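You operate a simulated robot arm through the tools that you are given. There is no shell and no other tool.

You run a simulated robot arm. Do the job below in one go: nothing can be reset, and whatever is moved stays where it is left.

Task
Snap the green pad's three studs and swing the turntable a quarter turn.
Fine: open the turntable latch to free it and close it again after the turn; the pad stays in the turntable.

It is judged by the outcome, as a careful person would: the job done as asked, and still so three seconds after it is handed in. It fails if anything else is knocked over, pushed out of place, dropped, spilled or broken.

Robot
A 6-joint arm with a two-finger parallel gripper, fixed in place. Base frame: the origin is at the foot of the arm, x ahead of it, y to its left, z up; the work surface is at about z = 0. Units: mm, degrees, N and s.
With the tool pointing down near the work surface it reaches from about 180 to 460 mm from the base axis. Its first joint turns from -70.0 to 70.0 degrees. Payload 1.9 kg.
Tool frame: the origin (TCP) lies between the finger pads and is the grasp point; the fingertips stand 23 mm ahead of it; z points along the fingers, y is the line along which they close. The gripper opens to 94 mm. The fingers are 38 mm wide and 10 mm thick; the gripper's body (54 by 96 mm) begins 39 mm behind the TCP.
Orientation is that of the tool frame in the base frame, as a unit quaternion [w, x, y, z]. With the fingers straight down and closing along the base's y, the tool's x points along the base's -x, its y along +y and its z along -z.

Tools
- The arm moves only by the tool drive_tool. Its argument "series" is a list of rows, each a list of 7 numbers: the shift along the tool's x, y, z in units of 20 mm (1.0 is 20 mm), then the turn, a rotation vector about the tool's x, y, z in units of 4 degrees (1.0 is 4 degrees), then the finger opening in mm, from 0 to 94. In form: [[dx, dy, dz, wx, wy, wz, gripper], ...]. A call has 1 to 20 rows; each row shifts and turns the commanded pose from where the row before left it, along the tool's axes as they then stand. A call with a number of a shift or a turn outside -1 to 1 is refused whole. Each row takes 0.2 s and may step no farther than 50 mm and 8.6 degrees from the row before; otherwise, or with a gripper value out of range, the whole call is refused. A pose out of reach is approached as far as the arm can. The call stops where the force on the tool passes 40 N (or 10 N more than at its start, if that is more) or the arm is blocked; 0.2 s more then pass. The fingers move at their own pace (about 108 mm/s each) and stop on an object; they squeeze with about 40 N. The grip force told is the motor's: it shows also when the fingers shut on nothing. Time passes only in rows, and 0.2 s behind the last, so rows that do not move let the fingers close. It gives the time, the measured TCP pose, the force on the tool (base axes), the opening and the grip force at its end, in the units of the frame above (readings bear some noise), with the torque about the TCP (base axes, N m) and any sound that the robot's microphone picked up.
- Cameras (640 x 400 px; columns grow to the right, rows downward): "scene" is fixed at [55.6, 292.1, 443.2]; the picture's right is [-0.85, -0.53, 0.00], its down [-0.19, 0.31, -0.93] and it looks along [0.50, -0.79, -0.36] (base axes); focal length 265 px, centre (320, 200). "wrist" rides on the gripper at [87, 16, -74] in the tool frame; the picture's right is [-0.18, 0.98, 0.00], its down [-0.58, -0.11, -0.81] and it looks along [-0.79, -0.15, 0.59] (tool axes); focal length 243 px, centre (320, 200). There is no depth. A picture from a camera that has moved, and an enlarged one, comes with that camera's place and axes in the base frame and with its lens. The place of the scene camera against the robot may be out by one fixed shift of up to 18 mm in any direction.
- camera(camera): a new picture of that camera. No time passes.
- zoom(camera, box): a new picture of the part [left, top, right, bottom] of that camera's present view, enlarged. No time passes.
- sign_off(): hands the job in; it is judged then, once.

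Places have to be worked out from the pictures, the camera data and where the tool is seen. Open the gripper and draw the arm clear of the work before you hand the job in, unless the task says otherwise.

The tools are called after "Request:" as a command line: name --pt "numbers of a row" for each row, then --argument value for the rest, lists and objects as JSON in quotes. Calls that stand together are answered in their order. drive_tool: Moves the arm, as the interface text tells. Its arguments: {"type":"object","properties":{"series":{"type":"array"}},"required":["series"]} The other tools are called the same way: camera (camera) takes a picture; zoom (camera, box) takes an enlarged picture of a part of a camera's view; sign_off () hands the job in.

At the start:

```text
clock: 0.0
ee_pos: [258.9, -75.6, 399.6]
ee_rot: [0.0, 0.0, 1.0, 0.0]
ft_force: [-0.3, 0.6, 0.2]
torque: [-0.01, 0.0, 0.01]
gripper_width: 93.9
grip_force: 0.1
```

scene: 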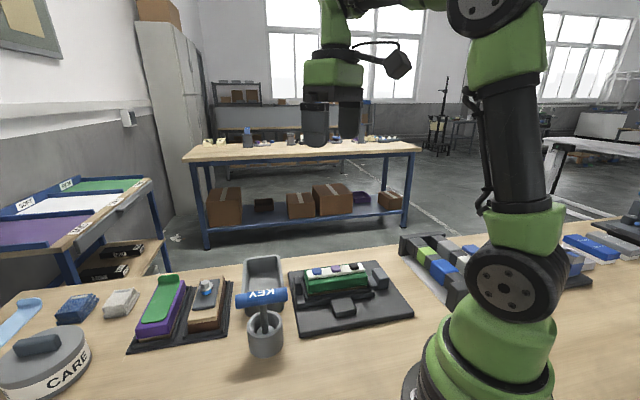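
wrist: 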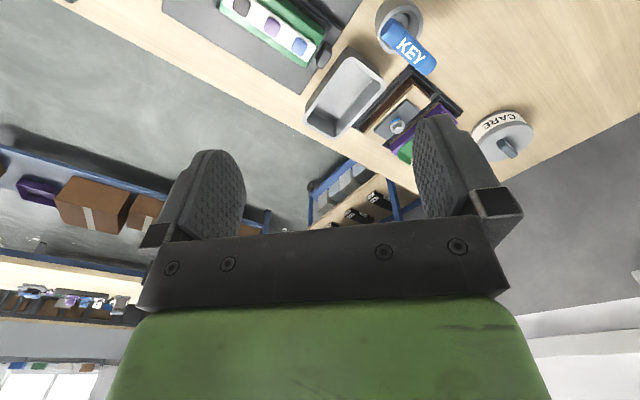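

I start by looking closely at the scene to find the green pad, turntable and latch.

Request:
zoom --camera "scene" --box '[240, 230, 440, 355]'

Request:
zoom --camera "scene" --box '[100, 240, 300, 365]'

Request:
zoom --camera "scene" --box '[380, 200, 640, 362]'

Request:
zoom --camera "scene" --box '[0, 260, 200, 400]'

Request:
zoom --camera "wrist" --box '[160, 0, 560, 250]'

```text
3.20 times, centred on (340, 292) of scene
camera zoom: at [55.6, 292.1, 443.2], right [-0.85, -0.53, 0.0], down [-0.19, 0.31, -0.93], along [0.5, -0.79, -0.36], focal length 848 px, centre (256, -96)
```

zoom: 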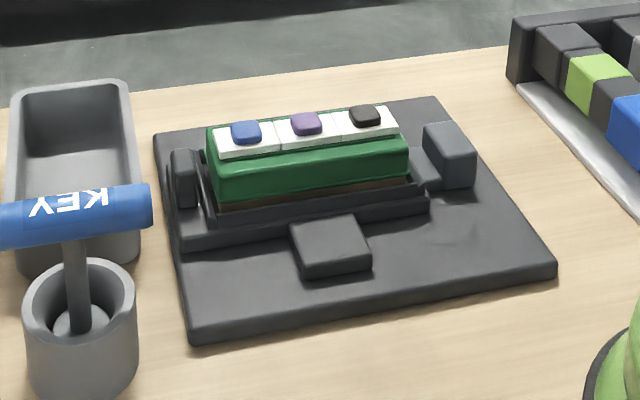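

```text
3.20 times, centred on (200, 302) of scene
camera zoom: at [55.6, 292.1, 443.2], right [-0.85, -0.53, 0.0], down [-0.19, 0.31, -0.93], along [0.5, -0.79, -0.36], focal length 848 px, centre (704, -128)
```

zoom: 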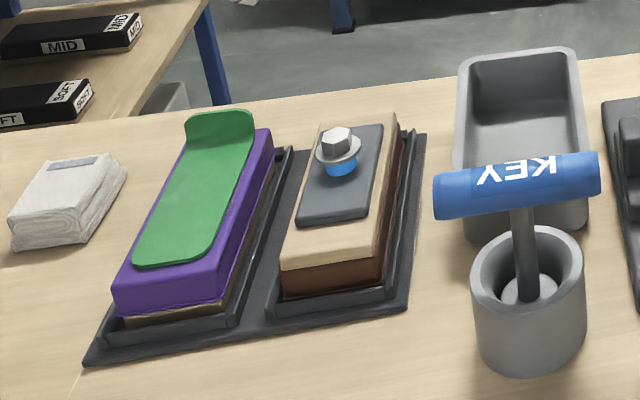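

```text
2.46 times, centred on (510, 281) of scene
camera zoom: at [55.6, 292.1, 443.2], right [-0.85, -0.53, 0.0], down [-0.19, 0.31, -0.93], along [0.5, -0.79, -0.36], focal length 652 px, centre (-148, 1)
```

zoom: 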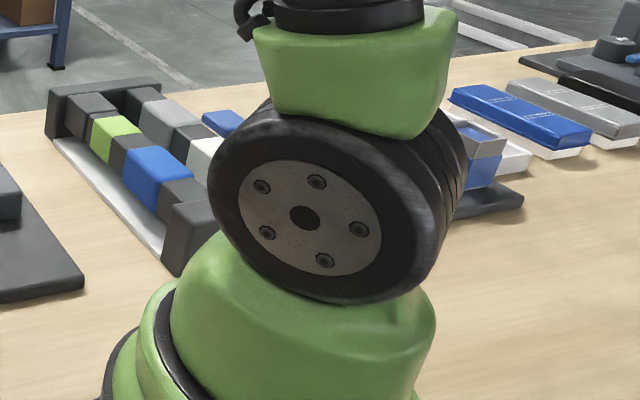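

```text
2.86 times, centred on (100, 330) of scene
camera zoom: at [55.6, 292.1, 443.2], right [-0.85, -0.53, 0.0], down [-0.19, 0.31, -0.93], along [0.5, -0.79, -0.36], focal length 757 px, centre (949, -171)
```

zoom: 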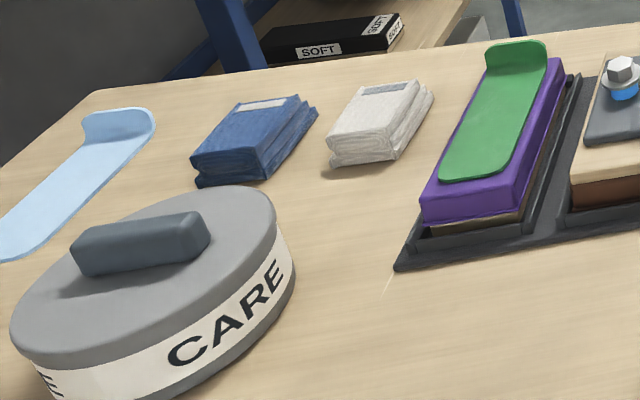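

```text
1.60 times, centred on (360, 125) of wrist
camera zoom: at [173.9, -57.5, 475.7], right [0.19, 0.98, 0.0], down [0.58, -0.11, 0.81], along [0.79, -0.15, -0.59], focal length 388 px, centre (256, 320)
```

zoom: 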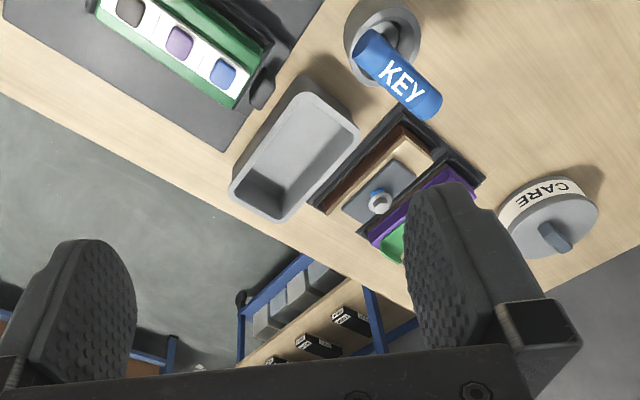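

The green pad sits in a cradle on a dark board at roughly (260, -160). I move back and tilt the wrist camera down for a better look from above.

Request:
drive_tool --pt "0.6 -1 0 0 1 0 94" --pt "0.6 -1 0 0 1 0 94" --pt "0.6 -1 0 0 1 0 94" --pt "0.6 -1 0 0 1 0 94" --pt "0.6 -0.5 0 0 1 0 94" --pt "0 0 0 0 0 0 94"

Request:
camera --camera "wrist"

Request:
camera --camera "scene"

```text
clock: 1.4
ee_pos: [199.3, -163.8, 408.2]
ee_rot: [-0.173, 0.001, 0.985, 0.001]
ft_force: [-0.1, 0.1, -0.4]
torque: [0.01, 0.02, -0.03]
gripper_width: 93.9
grip_force: 0.1
```

```text
taken
camera wrist: at [144.6, -146.3, 509.0], right [0.18, 0.98, -0.06], down [0.82, -0.11, 0.56], along [0.54, -0.15, -0.83], focal length 243 px, centre (320, 200)
```

wrist: 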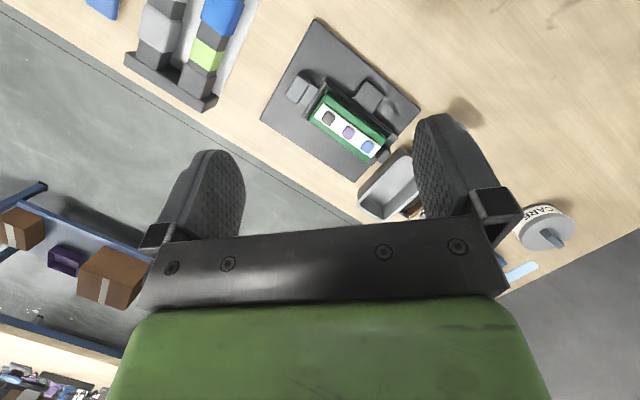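

```text
taken
```

scene: 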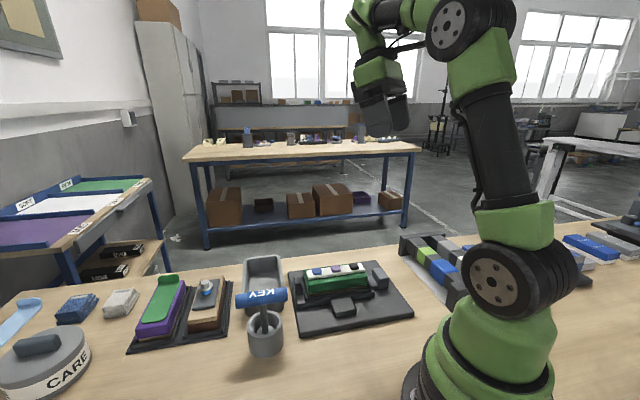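

The board is in the wrist view; I zoom in on it.

Request:
zoom --camera "wrist" --box '[250, 10, 440, 190]'

Request:
zoom --camera "scene" --box '[280, 250, 420, 338]'

```text
2.22 times, centred on (345, 100) of wrist
camera zoom: at [144.6, -146.3, 509.0], right [0.18, 0.98, -0.06], down [0.82, -0.11, 0.56], along [0.54, -0.15, -0.83], focal length 539 px, centre (264, 422)
```

zoom: 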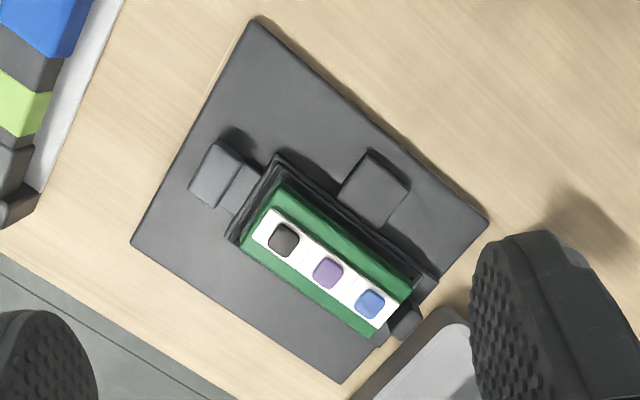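

```text
4.55 times, centred on (350, 294) of scene
camera zoom: at [55.6, 292.1, 443.2], right [-0.85, -0.53, 0.0], down [-0.19, 0.31, -0.93], along [0.5, -0.79, -0.36], focal length 1205 px, centre (184, -227)
```

zoom: 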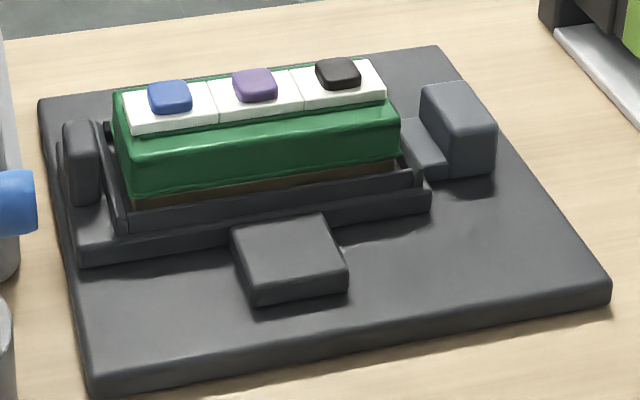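

Board is about 250×200 mm, yawed ~45°, with pad centre near (290, -147) and studs' tops at z≈77. I straighten the tool, yaw it to line up with the board, and lower for a closer view from the front side.

Request:
drive_tool --pt "0 0 0 0 -1 0 94" --pt "0 0 0 0 -1 0 94" --pt "0 0 0 0 -1 0 94" --pt "0 0 0 0 -1 0 94" --pt "0 0 0 0 -1 0 94" --pt "-0.3 0.41 0.9 0 0 1 94" --pt "-0.3 0.41 0.9 0 0 0 94" --pt "-0.3 0.41 0.9 0 0 0 94" --pt "-0.3 0.41 0.9 0 0 0 94" --pt "-0.3 0.41 0.9 0 0 0 94" --pt "-0.3 0.41 0.9 0 0 0 94" --pt "-0.3 0.41 0.9 0 0 0 94" --pt "0 0 0 0 0 1 94" --pt "0 0 0 0 0 1 94" --pt "0 0 0 0 0 1 94" --pt "0 0 0 0 0 1 94" --pt "0 0 0 0 0 1 94" --pt "0 0 0 0 0 1 94"

Request:
drive_tool --pt "0 0 0.5 0 0 1 94" --pt "0 0 0.5 0 0 1 94" --pt "0 0 0.5 0 0 1 94" --pt "0 0 0.5 0 0 1 94" --pt "0 0 0.5 0 0 0.25 94" --pt "0 0 0 0 0 0 94"

Request:
camera --camera "wrist"

Request:
camera --camera "scene"

```text
clock: 5.2
ee_pos: [246.4, -109.4, 282.8]
ee_rot: [0.001, 0.244, 0.97, 0.001]
ft_force: [0.6, 0.7, 0.3]
torque: [0.02, 0.01, 0.02]
gripper_width: 94.0
grip_force: 0.1
```

```text
clock: 6.6
ee_pos: [245.9, -108.2, 232.2]
ee_rot: [0.001, 0.384, 0.923, 0.001]
ft_force: [-0.2, -1.0, 0.3]
torque: [-0.02, 0.0, 0.01]
gripper_width: 94.0
grip_force: 0.0
```

```text
taken
camera wrist: at [197.3, -35.9, 308.0], right [0.83, 0.56, 0.0], down [0.33, -0.49, 0.81], along [0.45, -0.67, -0.59], focal length 243 px, centre (320, 200)
```

wrist: 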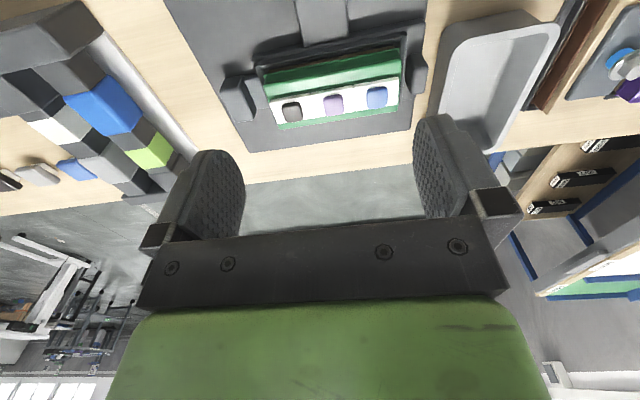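

```text
taken
```

scene: 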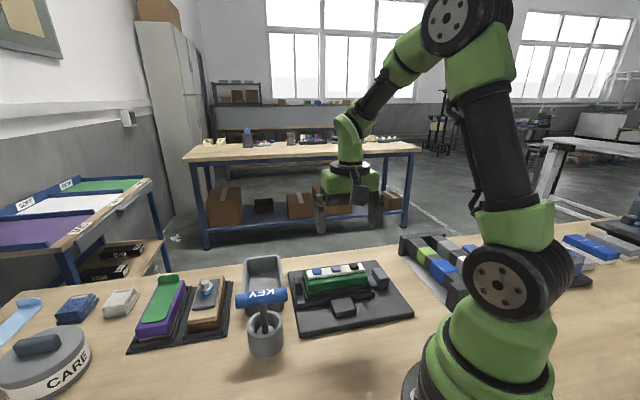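

Yaw now matches the board. I zoom in on the turntable.

Request:
zoom --camera "wrist" --box '[200, 0, 450, 156]'

```text
2.56 times, centred on (325, 78) of wrist
camera zoom: at [197.3, -35.9, 308.0], right [0.83, 0.56, 0.0], down [0.33, -0.49, 0.81], along [0.45, -0.67, -0.59], focal length 621 px, centre (307, 512)
```

zoom: 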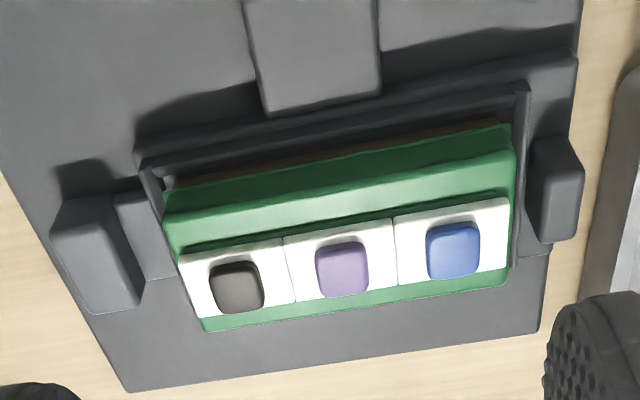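

I need a closer look at the front block and end block to tell which is the latch; I lower by 85 mm.

Request:
drive_tool --pt "0.1 0 0.85 0 0 0 94" --pt "0.1 0 0.85 0 0 0 94" --pt "0.1 0 0.85 0 0 0 94" --pt "0.1 0 0.85 0 0 0 94" --pt "0.1 0 0.85 0 0 0 94" --pt "0 0 0 0 0 0 94"

Request:
camera --camera "wrist"

Request:
zoom --camera "wrist" --box '[180, 0, 460, 175]'

```text
clock: 8.0
ee_pos: [238.7, -101.6, 146.2]
ee_rot: [0.0, 0.383, 0.924, 0.001]
ft_force: [-0.1, -1.1, -0.3]
torque: [0.01, -0.01, 0.02]
gripper_width: 94.0
grip_force: 0.1
```

```text
taken
camera wrist: at [189.5, -27.7, 222.9], right [0.83, 0.56, 0.0], down [0.33, -0.49, 0.81], along [0.45, -0.67, -0.59], focal length 243 px, centre (320, 200)
```

wrist: 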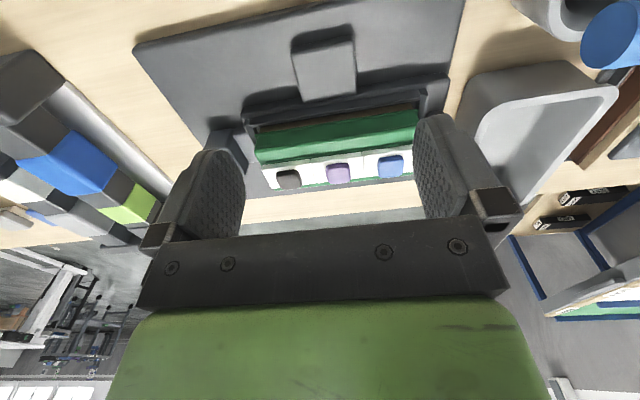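

```text
2.29 times, centred on (320, 88) of wrist
camera zoom: at [189.5, -27.7, 222.9], right [0.83, 0.56, 0.0], down [0.33, -0.49, 0.81], along [0.45, -0.67, -0.59], focal length 555 px, centre (320, 457)
```

zoom: 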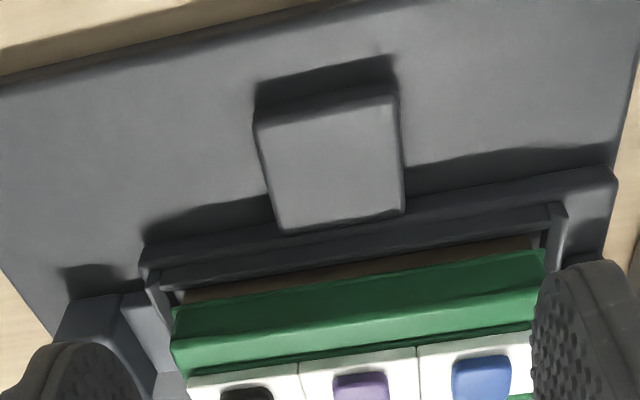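

The front block and the end block are both candidates. I zoom tightly on the interfaces.

Request:
zoom --camera "wrist" --box '[270, 20, 460, 130]'

Request:
zoom --camera "wrist" --box '[190, 80, 290, 160]'

Request:
zoom --camera "scene" --box '[325, 280, 395, 325]'

Request:
zoom --camera "scene" --box '[350, 250, 410, 300]'

Request:
zoom --camera "scene" --box '[285, 260, 345, 320]'

```text
3.37 times, centred on (365, 75) of wrist
camera zoom: at [189.5, -27.7, 222.9], right [0.83, 0.56, 0.0], down [0.33, -0.49, 0.81], along [0.45, -0.67, -0.59], focal length 817 px, centre (168, 621)
```

zoom: 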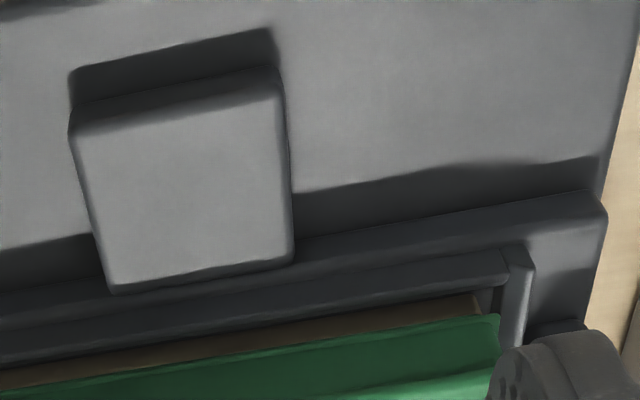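

```text
5.00 times, centred on (240, 120) of wrist
camera zoom: at [189.5, -27.7, 222.9], right [0.83, 0.56, 0.0], down [0.33, -0.49, 0.81], along [0.45, -0.67, -0.59], focal length 1213 px, centre (720, 600)
```

zoom: 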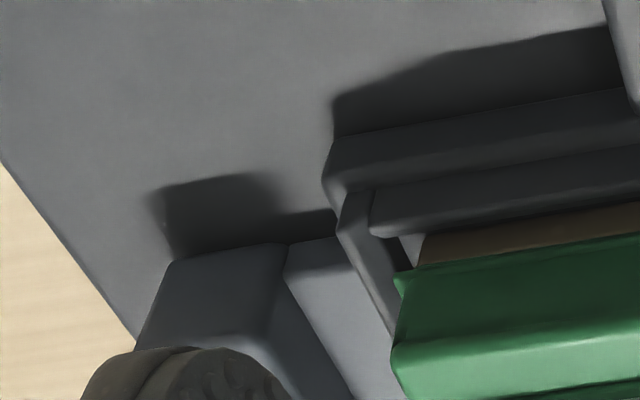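

```text
8.89 times, centred on (360, 302) of scene
camera zoom: at [55.6, 292.1, 443.2], right [-0.85, -0.53, 0.0], down [-0.19, 0.31, -0.93], along [0.5, -0.79, -0.36], focal length 2356 px, centre (-36, -711)
```

zoom: 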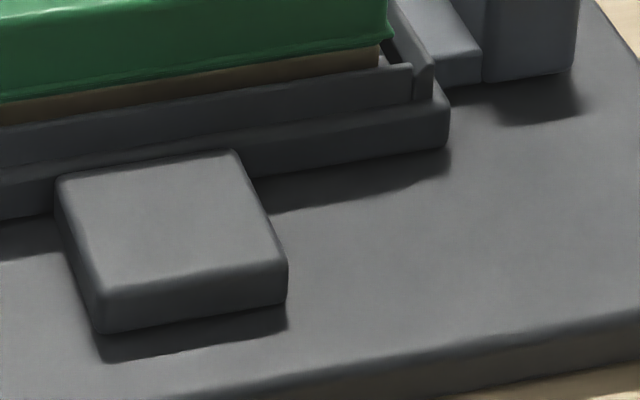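

```text
8.00 times, centred on (380, 275) of scene
camera zoom: at [55.6, 292.1, 443.2], right [-0.85, -0.53, 0.0], down [-0.19, 0.31, -0.93], along [0.5, -0.79, -0.36], focal length 2121 px, centre (-160, -400)
```

zoom: 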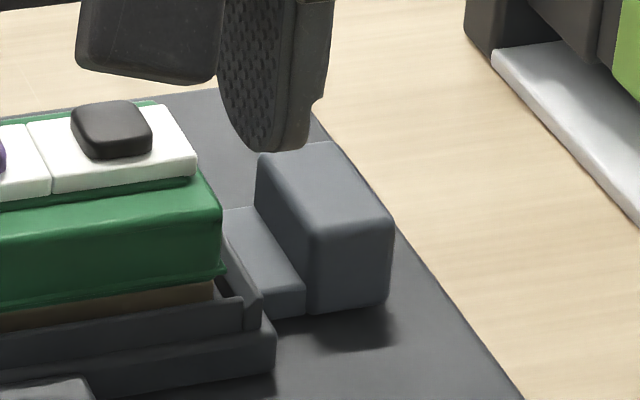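

```text
6.67 times, centred on (315, 290) of scene
camera zoom: at [55.6, 292.1, 443.2], right [-0.85, -0.53, 0.0], down [-0.19, 0.31, -0.93], along [0.5, -0.79, -0.36], focal length 1767 px, centre (353, -400)
```

zoom: 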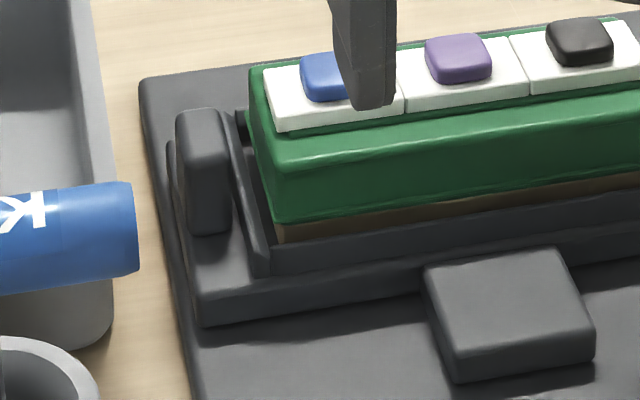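

The light grey block at the A end with a tongue looks like a sliding latch; I swing the camera around to look from that end before touching anything.

Request:
drive_tool --pt "0 0 -0.9 0 0 0 94" --pt "0 0 -0.9 0 0 0 94" --pt "0 0 -0.9 0 0 0 94" --pt "0 0 -0.9 0 0 0 94" --pt "0 0 0 0 0 -1 94" --pt "0 0 0 0 0 -1 94" --pt "0 0 0 0 0 -1 94" --pt "0 0 0 0 0 -1 94" --pt "0 0 0 0 0 -1 94" --pt "0 0 0 0 0 -1 94" --pt "0 0 0 0 0 -1 94" --pt "0 0 0 0 0 -1 94" --pt "0 0 0 0 0 -1 94" --pt "0 0 0 0 0 -1 94" --pt "0 0 0 0 0 -1 94" --pt "0 0 0 0 0 -1 94"

Request:
drive_tool --pt "0 0 0 0 0 -1 94" --pt "0 0 0 0 0 -1 94" --pt "0 0 0 0 0 -1 94" --pt "0 0 0 0 0 -1 94" --pt "0 0 0 0 0 -1 94" --pt "0 0 0 0 0 -1 94" --pt "0 0 0 0 0 -1 94" --pt "0 0 0 0 0 -1 94" --pt "0 0 0 0 0 -1 94" --pt "0 0 0 0 0 -1 94" --pt "0 0 0 0 0 -0.5 94" --pt "0.8 -0.8 0 0 0 0 94" --pt "0.8 -0.8 0 0 0 0 94" --pt "0.8 -0.8 0 0 0 0 94" --pt "0.8 -0.8 0 0 0 0 94" --pt "0.8 -0.8 0 0 0 0 94" --pt "0 0 0 0 0 0 94"

Request:
camera --camera "wrist"

Request:
camera --camera "scene"

```text
clock: 11.4
ee_pos: [237.4, -101.8, 218.3]
ee_rot: [0.0, -0.026, 1.0, -0.001]
ft_force: [0.9, 0.1, -0.4]
torque: [-0.01, 0.0, 0.01]
gripper_width: 93.8
grip_force: 0.0
```

```text
clock: 15.0
ee_pos: [237.8, -216.1, 219.1]
ee_rot: [0.0, -0.382, 0.924, 0.001]
ft_force: [-1.2, -1.3, 0.8]
torque: [0.0, 0.01, -0.02]
gripper_width: 94.1
grip_force: 0.1
```

```text
taken
camera wrist: at [165.8, -264.5, 294.9], right [-0.56, 0.83, 0.0], down [0.49, 0.33, 0.81], along [0.67, 0.46, -0.59], focal length 243 px, centre (320, 200)
```

wrist: 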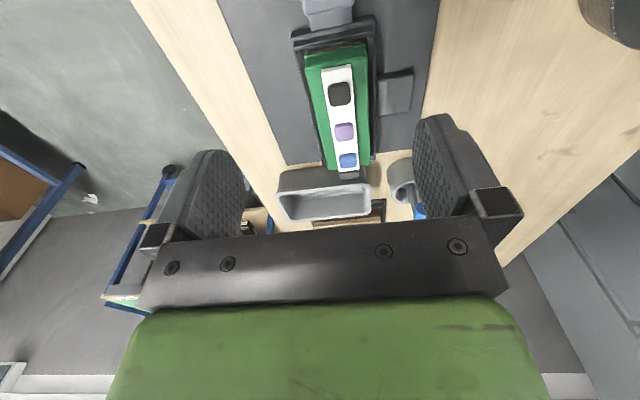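

```text
taken
```

scene: 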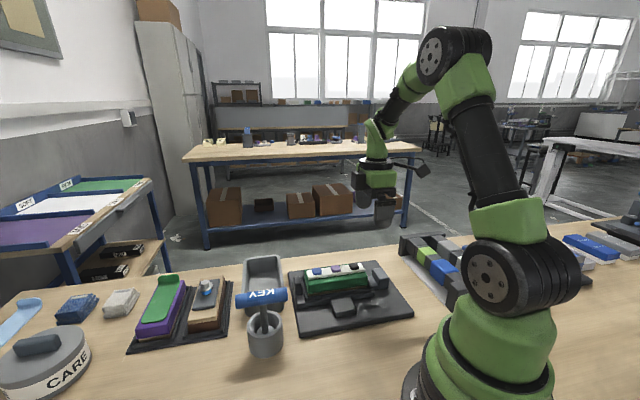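

Good view from the A end; I move back a bit more so the latch comes fully into view.

Request:
drive_tool --pt "0.9 0 0 0 0 0 94" --pt "0.9 0 0 0 0 0 94" --pt "0.9 0 0 0 0 0 94" --pt "0 0 0.5 0 0 0 94" --pt "0 0 0.5 0 0 0 94" --pt "0 0 0 0 0 0 94"

Request:
zoom --camera "wrist" --box '[220, 0, 460, 150]'

Request:
zoom --camera "wrist" --box '[280, 20, 400, 95]'

```text
clock: 16.4
ee_pos: [200.8, -253.1, 198.5]
ee_rot: [0.0, -0.382, 0.924, 0.001]
ft_force: [0.4, 0.2, 0.4]
torque: [0.01, 0.04, 0.0]
gripper_width: 94.1
grip_force: 0.0
```

```text
2.67 times, centred on (340, 75) of wrist
camera zoom: at [129.1, -302.4, 274.9], right [-0.56, 0.83, 0.0], down [0.49, 0.33, 0.81], along [0.67, 0.45, -0.59], focal length 647 px, centre (267, 533)
```

zoom: 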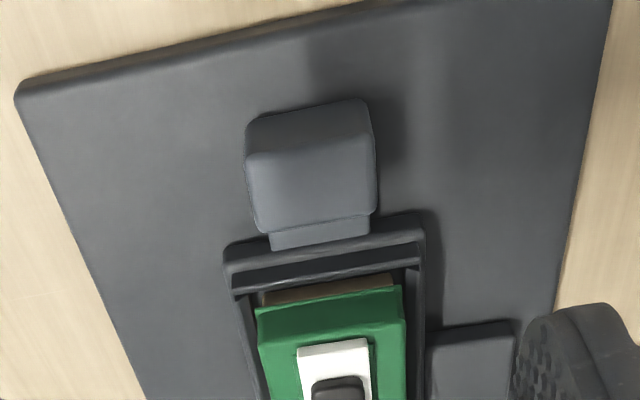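

```text
5.33 times, centred on (340, 58) of wrist
camera zoom: at [129.1, -302.4, 274.9], right [-0.56, 0.83, 0.0], down [0.49, 0.33, 0.81], along [0.67, 0.45, -0.59], focal length 1294 px, centre (213, 960)
```

zoom: 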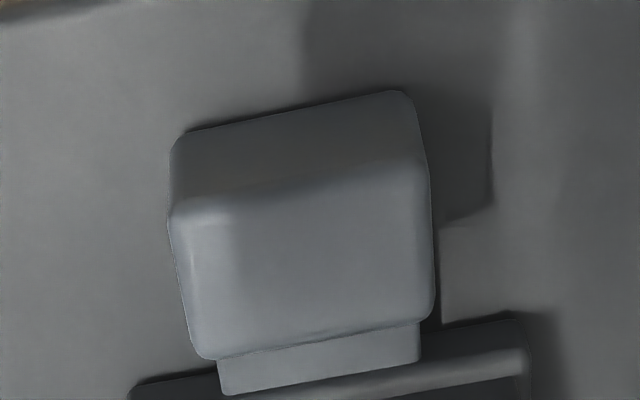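

The latch is a light block (≈25×41 mm, top z≈51) centred near (209, -230), whose tongue locks the turntable end; the front block moves with the turntable and should meet the latch after a +90° (counter-clockwise) turn. I take a zoom on the studs to refine their positions.

Request:
zoom --camera "wrist" --box '[280, 60, 420, 160]'

Request:
camera --camera "wrist"

```text
4.00 times, centred on (350, 110) of wrist
camera zoom: at [129.1, -302.4, 274.9], right [-0.56, 0.83, 0.0], down [0.49, 0.33, 0.81], along [0.67, 0.45, -0.59], focal length 970 px, centre (200, 560)
```

zoom: 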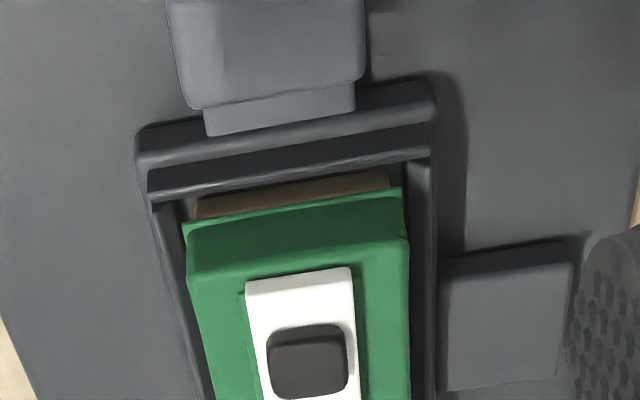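

```text
taken
camera wrist: at [129.1, -302.4, 274.9], right [-0.56, 0.83, 0.0], down [0.49, 0.33, 0.81], along [0.67, 0.45, -0.59], focal length 243 px, centre (320, 200)
```

wrist: 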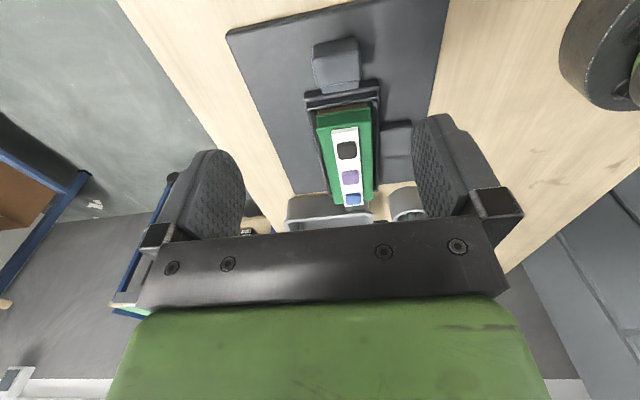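

Studs resolve to black (259,-180), purple (290.5,-148.5), blue (322,-117), tops at z≈77. I close the fingers and go above the black stud.

Request:
drive_tool --pt "-0.93 0.1 0 0 0 0 0" --pt "-0.93 0.1 0 0 0 0 0" --pt "-0.93 0.1 0 0 0 0 0" --pt "-0.93 0.1 0 0 0 0 0" --pt "-0.93 0.1 0 0 0 0 0" --pt "0 0 0.9 0 0 0 0" --pt "0 0 0.9 0 0 0 0" --pt "0 0 0.9 0 0 0 0" --pt "0 0 0.7 0 0 0 0" --pt "0 0 0 0 0 0 0" --pt "0 0 0 0 0 0 0"

Request:
camera --camera "wrist"

Request:
zoom --camera "scene" --box '[270, 210, 430, 330]'

```text
clock: 18.8
ee_pos: [260.9, -180.4, 130.6]
ee_rot: [0.001, -0.382, 0.924, 0.001]
ft_force: [0.2, 0.0, 0.0]
torque: [0.01, 0.0, -0.02]
gripper_width: 0.0
grip_force: 40.0
```

```text
taken
camera wrist: at [188.1, -229.7, 206.9], right [-0.56, 0.83, 0.0], down [0.49, 0.33, 0.81], along [0.67, 0.45, -0.59], focal length 243 px, centre (320, 200)
```

wrist: 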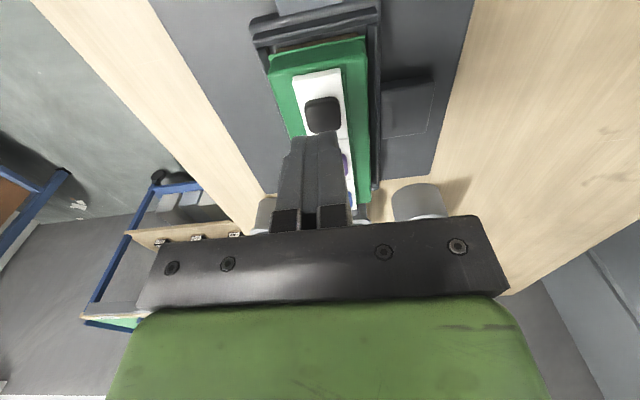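

```text
3.33 times, centred on (350, 270) of scene
camera zoom: at [55.6, 292.1, 443.2], right [-0.85, -0.53, 0.0], down [-0.19, 0.31, -0.93], along [0.5, -0.79, -0.36], focal length 884 px, centre (220, -33)
```

zoom: 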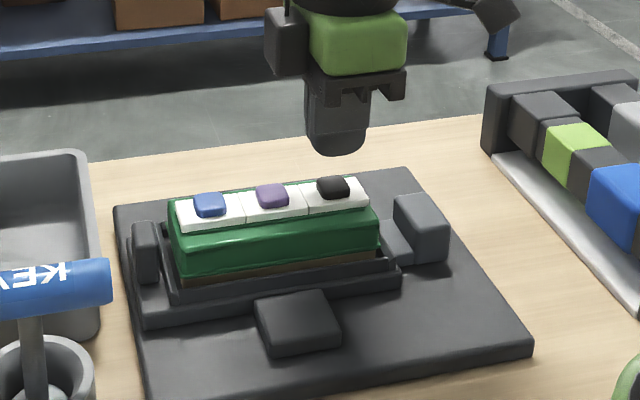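

Fingertips sit above the black stud. I descend gently with small steps, watching force and sound.

Request:
drive_tool --pt "0 0 0.6 0 0 0 0" --pt "0 0 0.6 0 0 0 0" --pt "0 0 0.1 0 0 0 0" --pt "0 0 0.1 0 0 0 0" --pt "0 0 0.1 0 0 0 0" --pt "0 0 0.1 0 0 0 0" --pt "0 0 0.1 0 0 0 0"

```text
clock: 20.4
ee_pos: [257.8, -181.8, 98.8]
ee_rot: [0.001, -0.382, 0.924, 0.0]
ft_force: [-0.6, 3.2, 11.7]
torque: [0.04, 0.13, 0.06]
gripper_width: 0.0
grip_force: 39.9
```

Contact: 11.7 N at TCP z 98.8. I press further in small steps.

Request:
drive_tool --pt "0 0 0.1 0 0 0 0" --pt "0 0 0.1 0 0 0 0"

```text
clock: 20.8
ee_pos: [258.8, -181.7, 97.8]
ee_rot: [0.001, -0.381, 0.924, -0.001]
ft_force: [-7.6, 4.7, 24.8]
torque: [0.08, 0.19, 0.15]
gripper_width: 0.0
grip_force: 40.3
stopped in row 2: the force on the tool passed its limit at 47 N (the readings are from after the stop); the commanded pose is now the measured one
```

The call stopped at 47 N with no sound reported; I look at the stud before pressing on.

Request:
zoom --camera "scene" --box '[310, 230, 410, 310]'

Request:
zoom --camera "wrist" --box '[230, 60, 430, 200]'

```text
5.00 times, centred on (360, 270) of scene
camera zoom: at [55.6, 292.2, 443.2], right [-0.85, -0.53, 0.0], down [-0.19, 0.31, -0.93], along [0.5, -0.79, -0.36], focal length 1325 px, centre (120, -150)
```

zoom: 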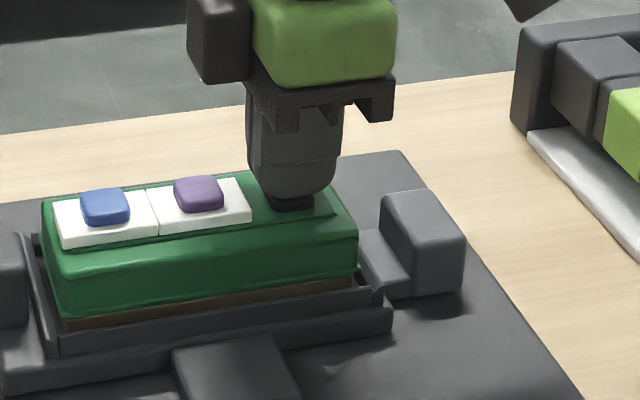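

```text
2.86 times, centred on (330, 130) of wrist
camera zoom: at [187.1, -229.8, 173.1], right [-0.56, 0.83, 0.0], down [0.49, 0.33, 0.81], along [0.67, 0.45, -0.59], focal length 693 px, centre (291, 400)
```

zoom: 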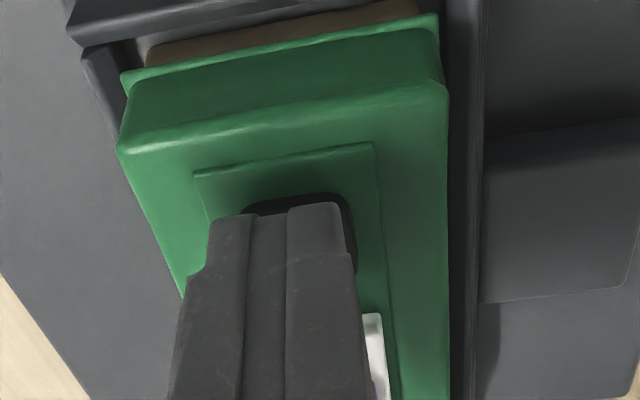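

The white cell around the black stud has turned green, so it has snapped. I lift and check it, moving over to the purple stud.

Request:
drive_tool --pt "0 0 -0.8 0 0 0 0" --pt "0 0 -0.7 0 0 0 0" --pt "-0.77 0.02 0 0 0 0 0" --pt "-0.77 0.02 0 0 0 0 0" --pt "-0.77 0.02 0 0 0 0 0" --pt "0 0 0 0 0 0 0"

Request:
zoom --camera "scene" --box '[290, 230, 410, 310]'

Request:
zoom --camera "wrist" --box '[230, 0, 430, 140]'

```text
clock: 22.2
ee_pos: [291.5, -147.8, 126.2]
ee_rot: [0.001, -0.383, 0.924, 0.0]
ft_force: [-0.3, 1.1, 0.1]
torque: [0.0, -0.02, 0.0]
gripper_width: 0.3
grip_force: 40.3
```

```text
5.00 times, centred on (350, 270) of scene
camera zoom: at [55.6, 292.1, 443.2], right [-0.85, -0.53, 0.0], down [-0.19, 0.31, -0.93], along [0.5, -0.79, -0.36], focal length 1325 px, centre (170, -150)
```

zoom: 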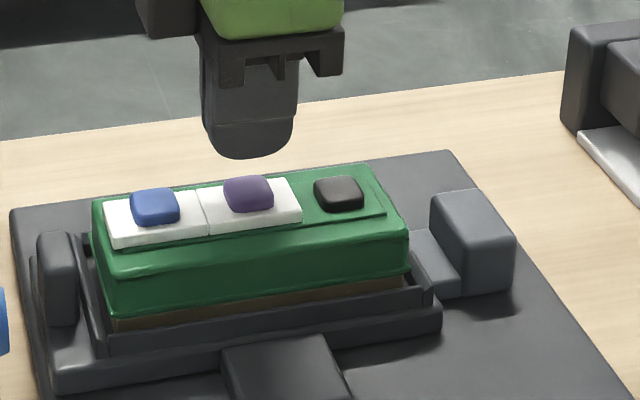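

```text
2.86 times, centred on (330, 70) of wrist
camera zoom: at [219.2, -196.4, 202.0], right [-0.56, 0.83, 0.0], down [0.49, 0.33, 0.81], along [0.67, 0.45, -0.59], focal length 693 px, centre (291, 571)
```

zoom: 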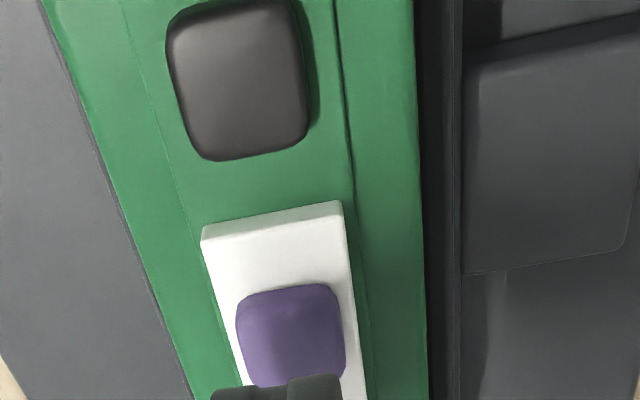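

Black is snapped (cell green, stud lower). Now the purple stud the same way.

Request:
drive_tool --pt "0 0 0.6 0 0 0 0" --pt "0 0 0.6 0 0 0 0" --pt "0 0 0.1 0 0 0 0" --pt "0 0 0.1 0 0 0 0" --pt "0 0 0.1 0 0 0 0" --pt "0 0 0.1 0 0 0 0" --pt "0 0 0.1 0 0 0 0"

Request:
zoom --camera "scene" --box '[290, 230, 410, 310]'

```text
clock: 23.7
ee_pos: [290.6, -148.7, 97.5]
ee_rot: [0.002, -0.381, 0.924, -0.002]
ft_force: [-7.3, 3.6, 22.8]
torque: [0.01, 0.36, -0.03]
gripper_width: 0.1
grip_force: 40.3
stopped in row 7: the force on the tool passed its limit at 45 N (the readings are from after the stop); the commanded pose is now the measured one
```

```text
5.00 times, centred on (350, 270) of scene
camera zoom: at [55.6, 292.1, 443.2], right [-0.85, -0.53, 0.0], down [-0.19, 0.31, -0.93], along [0.5, -0.79, -0.36], focal length 1325 px, centre (170, -150)
```

zoom: 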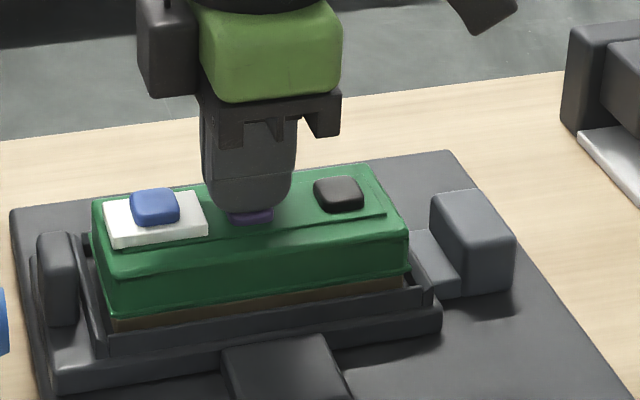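

Purple snapped too (its cell is green). I lift and move to blue, then press it.

Request:
drive_tool --pt "0 0 -0.8 0 0 0 0" --pt "0 0 -0.7 0 0 0 0" --pt "-0.74 0.0 0 0 0 0 0" --pt "-0.74 0.0 0 0 0 0 0" --pt "-0.74 0.0 0 0 0 0 0" --pt "0 0 0 0 0 0 0"

Request:
zoom --camera "scene" --box '[270, 230, 390, 310]'

Request:
zoom --camera "wrist" --box '[230, 0, 430, 140]'

```text
clock: 25.1
ee_pos: [322.1, -118.6, 126.9]
ee_rot: [0.002, -0.382, 0.924, -0.002]
ft_force: [-0.3, -0.3, 0.1]
torque: [-0.01, -0.01, 0.02]
gripper_width: 0.0
grip_force: 40.2
```

```text
5.00 times, centred on (330, 270) of scene
camera zoom: at [55.6, 292.1, 443.2], right [-0.85, -0.53, 0.0], down [-0.19, 0.31, -0.93], along [0.5, -0.79, -0.36], focal length 1325 px, centre (270, -150)
```

zoom: 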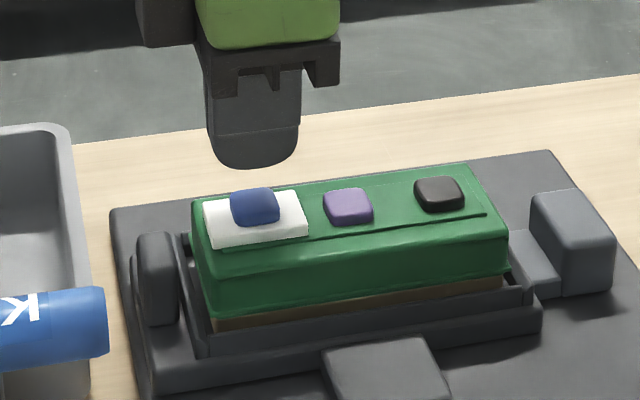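

```text
2.86 times, centred on (330, 70) of wrist
camera zoom: at [250.1, -166.4, 202.4], right [-0.56, 0.83, 0.0], down [0.48, 0.33, 0.81], along [0.67, 0.45, -0.59], focal length 693 px, centre (291, 571)
```

zoom: 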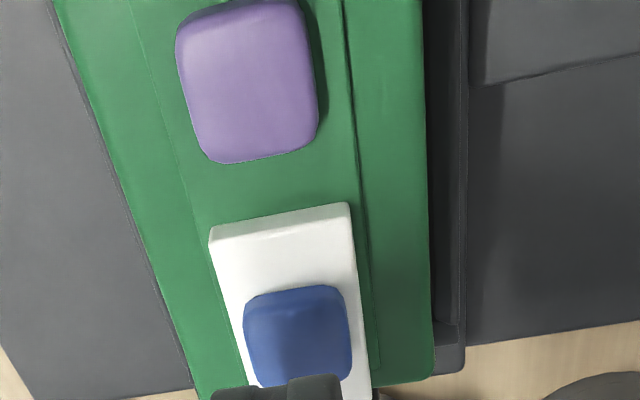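

The fingertips are over the blue stud; pressing it now.

Request:
drive_tool --pt "0 0 0.6 0 0 0 0" --pt "0 0 0.6 0 0 0 0" --pt "0 0 0.1 0 0 0 0" --pt "0 0 0.1 0 0 0 0" --pt "0 0 0.1 0 0 0 0" --pt "0 0 0.1 0 0 0 0" --pt "0 0 0.1 0 0 0 0"

Request:
zoom --camera "scene" --box '[270, 230, 390, 310]'

```text
clock: 26.5
ee_pos: [321.5, -117.6, 98.2]
ee_rot: [0.001, -0.379, 0.925, -0.002]
ft_force: [-7.4, 1.9, 21.6]
torque: [-0.02, 0.39, -0.02]
gripper_width: 0.0
grip_force: 39.7
stopped in row 6: the force on the tool passed its limit at 47 N (the readings are from after the stop); the commanded pose is now the measured one
```

```text
5.00 times, centred on (330, 270) of scene
camera zoom: at [55.6, 292.1, 443.2], right [-0.85, -0.53, 0.0], down [-0.19, 0.31, -0.93], along [0.5, -0.79, -0.36], focal length 1325 px, centre (270, -150)
```

zoom: 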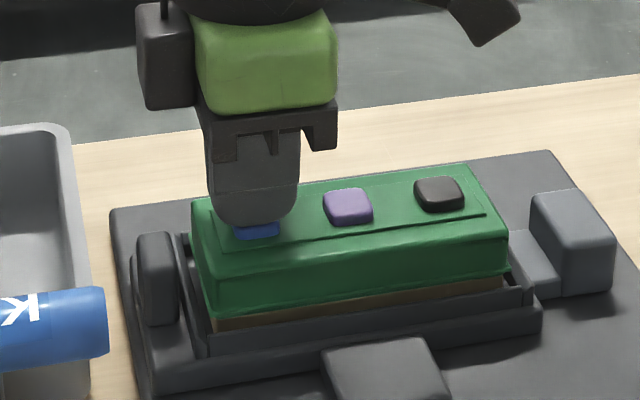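

All three cells are green. I lift, open the fingers, and move above the latch.

Request:
drive_tool --pt "0 0 -0.9 0 0 0 0" --pt "0 0 -0.9 0 0 0 0" --pt "0 0 -0.9 0 0 0 0" --pt "0.9 0 -0.2 0 0 0.1 40" --pt "0.9 0 0 0 0 0 80" --pt "0.9 0 0 0 0 0 80" --pt "0.9 0 0 0 0 0 80" --pt "0.9 0 0 0 0 0 80" --pt "0.9 0 0 0 0 0 80" --pt "0.9 0 0 0 0 0 80" --pt "0.9 0 0 0 0 0 80" --pt "0.78 0 0 0 0 0 80" --pt "0 0 0 0 0 0 80"

Request:
camera --camera "wrist"

Request:
zoom --camera "scene" --box '[270, 190, 430, 330]'

```text
clock: 29.3
ee_pos: [207.2, -226.8, 154.8]
ee_rot: [0.002, -0.377, 0.926, -0.001]
ft_force: [-0.1, 0.2, -0.7]
torque: [0.03, -0.01, -0.01]
gripper_width: 80.0
grip_force: 0.0
```

```text
taken
camera wrist: at [134.9, -275.2, 229.5], right [-0.56, 0.83, 0.0], down [0.49, 0.33, 0.81], along [0.67, 0.45, -0.59], focal length 243 px, centre (320, 200)
```

wrist: 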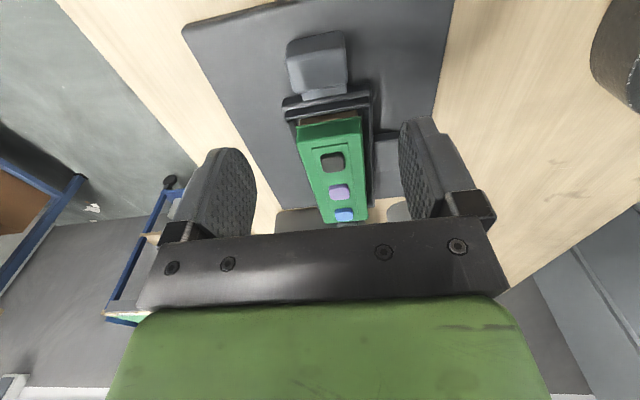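

```text
2.86 times, centred on (350, 260) of scene
camera zoom: at [55.6, 292.1, 443.2], right [-0.85, -0.53, 0.0], down [-0.19, 0.31, -0.93], along [0.5, -0.79, -0.36], focal length 757 px, centre (234, 29)
```

zoom: 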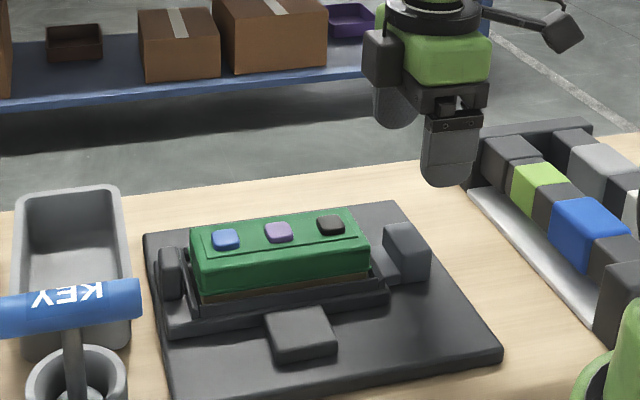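

Studs all stay down. I zoom to locate the latch precisely before descending over it.

Request:
zoom --camera "wrist" --box '[260, 10, 380, 110]'

```text
4.00 times, centred on (320, 60) of wrist
camera zoom: at [134.9, -275.2, 229.5], right [-0.56, 0.83, 0.0], down [0.49, 0.33, 0.81], along [0.67, 0.45, -0.59], focal length 970 px, centre (320, 760)
```

zoom: 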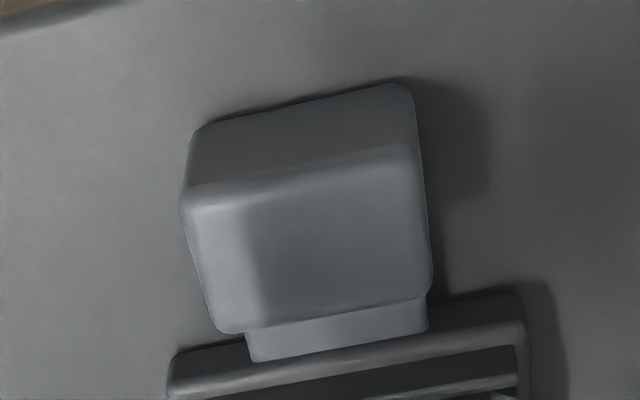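

Latch centre ≈ (207.5, -229). I descend with fingers straddling it along the v direction.

Request:
drive_tool --pt "0.07 -0.1 0.9 0 0 -0.15 80" --pt "0 0 0.9 0 0 0 80" --pt "0 0 0.9 0 0 0 80" --pt "0 0 0.9 0 0 0 80" --pt "0 0 0.9 0 0 0 80" --pt "0 0 0.4 0 0 0 80" --pt "0 0 0.4 0 0 0 80" --pt "0 0 0 0 0 0 80"

Request:
camera --camera "wrist"

Request:
zoom --camera "scene" --box '[320, 210, 440, 310]'

```text
clock: 31.1
ee_pos: [208.7, -231.7, 48.1]
ee_rot: [0.001, -0.382, 0.924, -0.001]
ft_force: [0.3, 0.1, 1.0]
torque: [-0.02, -0.04, -0.01]
gripper_width: 79.9
grip_force: 0.1
```

```text
taken
camera wrist: at [137.0, -280.1, 124.4], right [-0.56, 0.83, 0.0], down [0.49, 0.33, 0.81], along [0.67, 0.45, -0.59], focal length 243 px, centre (320, 200)
```

wrist: 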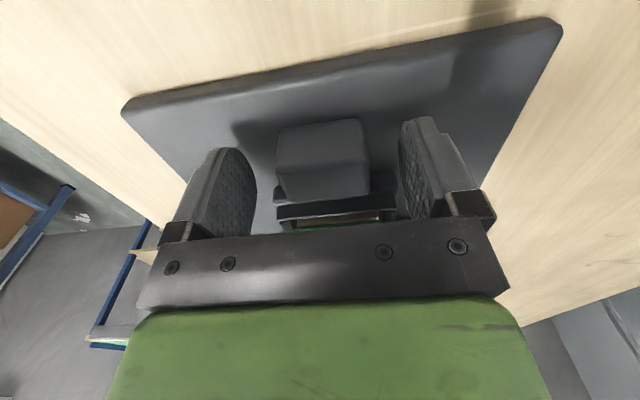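

```text
4.00 times, centred on (380, 260) of scene
camera zoom: at [55.6, 292.1, 443.2], right [-0.85, -0.53, 0.0], down [-0.19, 0.31, -0.93], along [0.5, -0.79, -0.36], focal length 1060 px, centre (80, -40)
```

zoom: 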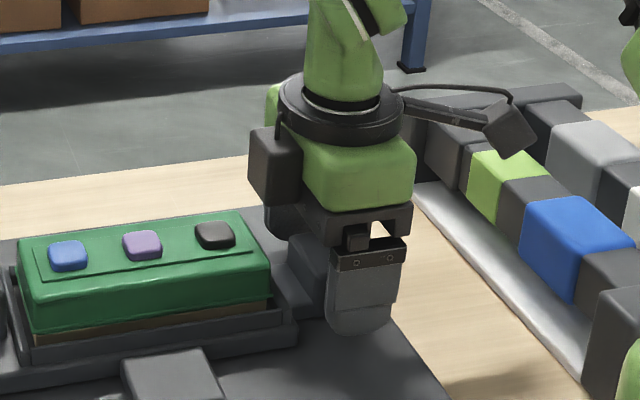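

The latch is centred between the fingers. I close on it.

Request:
drive_tool --pt "0 0 0 0 0 0 50" --pt "0 0 0 0 0 0 44" --pt "0 0 0 0 0 0 38" --pt "0 0 0 0 0 0 34" --pt "0 0 0 0 0 0 30"

```text
clock: 32.3
ee_pos: [207.5, -230.0, 48.6]
ee_rot: [0.001, -0.382, 0.924, 0.001]
ft_force: [-23.2, 20.6, 13.3]
torque: [-0.16, 0.03, 0.78]
gripper_width: 43.8
grip_force: 45.2
```

A 31 N side load along +v means I'm off-centre on the latch; I shift 2 mm toward +v to relax it.

Request:
drive_tool --pt "0 0.1 0 0 0 0 30" --pt "0 0 0 0 0 0 30"

```text
clock: 32.9
ee_pos: [208.0, -229.3, 48.5]
ee_rot: [0.002, -0.382, 0.924, -0.004]
ft_force: [-0.2, 0.6, -6.2]
torque: [1.31, 0.31, 0.27]
gripper_width: 43.8
grip_force: 45.3
```

Side load is gone and the latch is gripped (43.8 mm). I pull it away from the turntable in small steps.

Request:
drive_tool --pt "0.1 0 0 0 0 0 30" --pt "0.1 0 0 0 0 0 30" --pt "0.1 0 0 0 0 0 30" --pt "0 0 0 0 0 0 30"

Request:
zoom --camera "wrist" --box '[200, 80, 440, 230]'

```text
clock: 33.9
ee_pos: [203.3, -234.3, 48.4]
ee_rot: [0.001, -0.382, 0.924, -0.003]
ft_force: [4.9, -5.9, -5.6]
torque: [0.44, 0.09, -0.02]
gripper_width: 43.9
grip_force: 45.1
```

```text
2.67 times, centred on (320, 155) of wrist
camera zoom: at [131.2, -283.1, 124.2], right [-0.56, 0.83, -0.01], down [0.48, 0.34, 0.81], along [0.67, 0.45, -0.59], focal length 647 px, centre (320, 320)
```

zoom: 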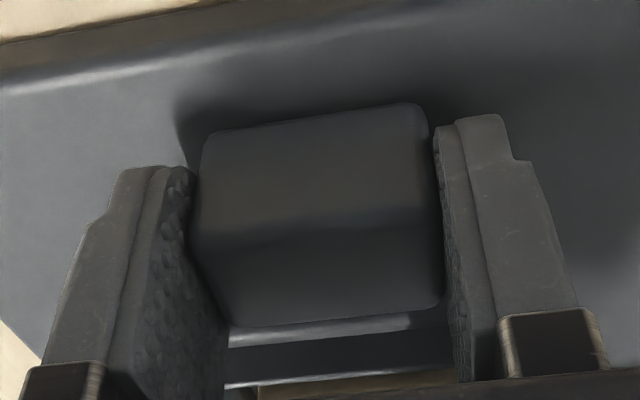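

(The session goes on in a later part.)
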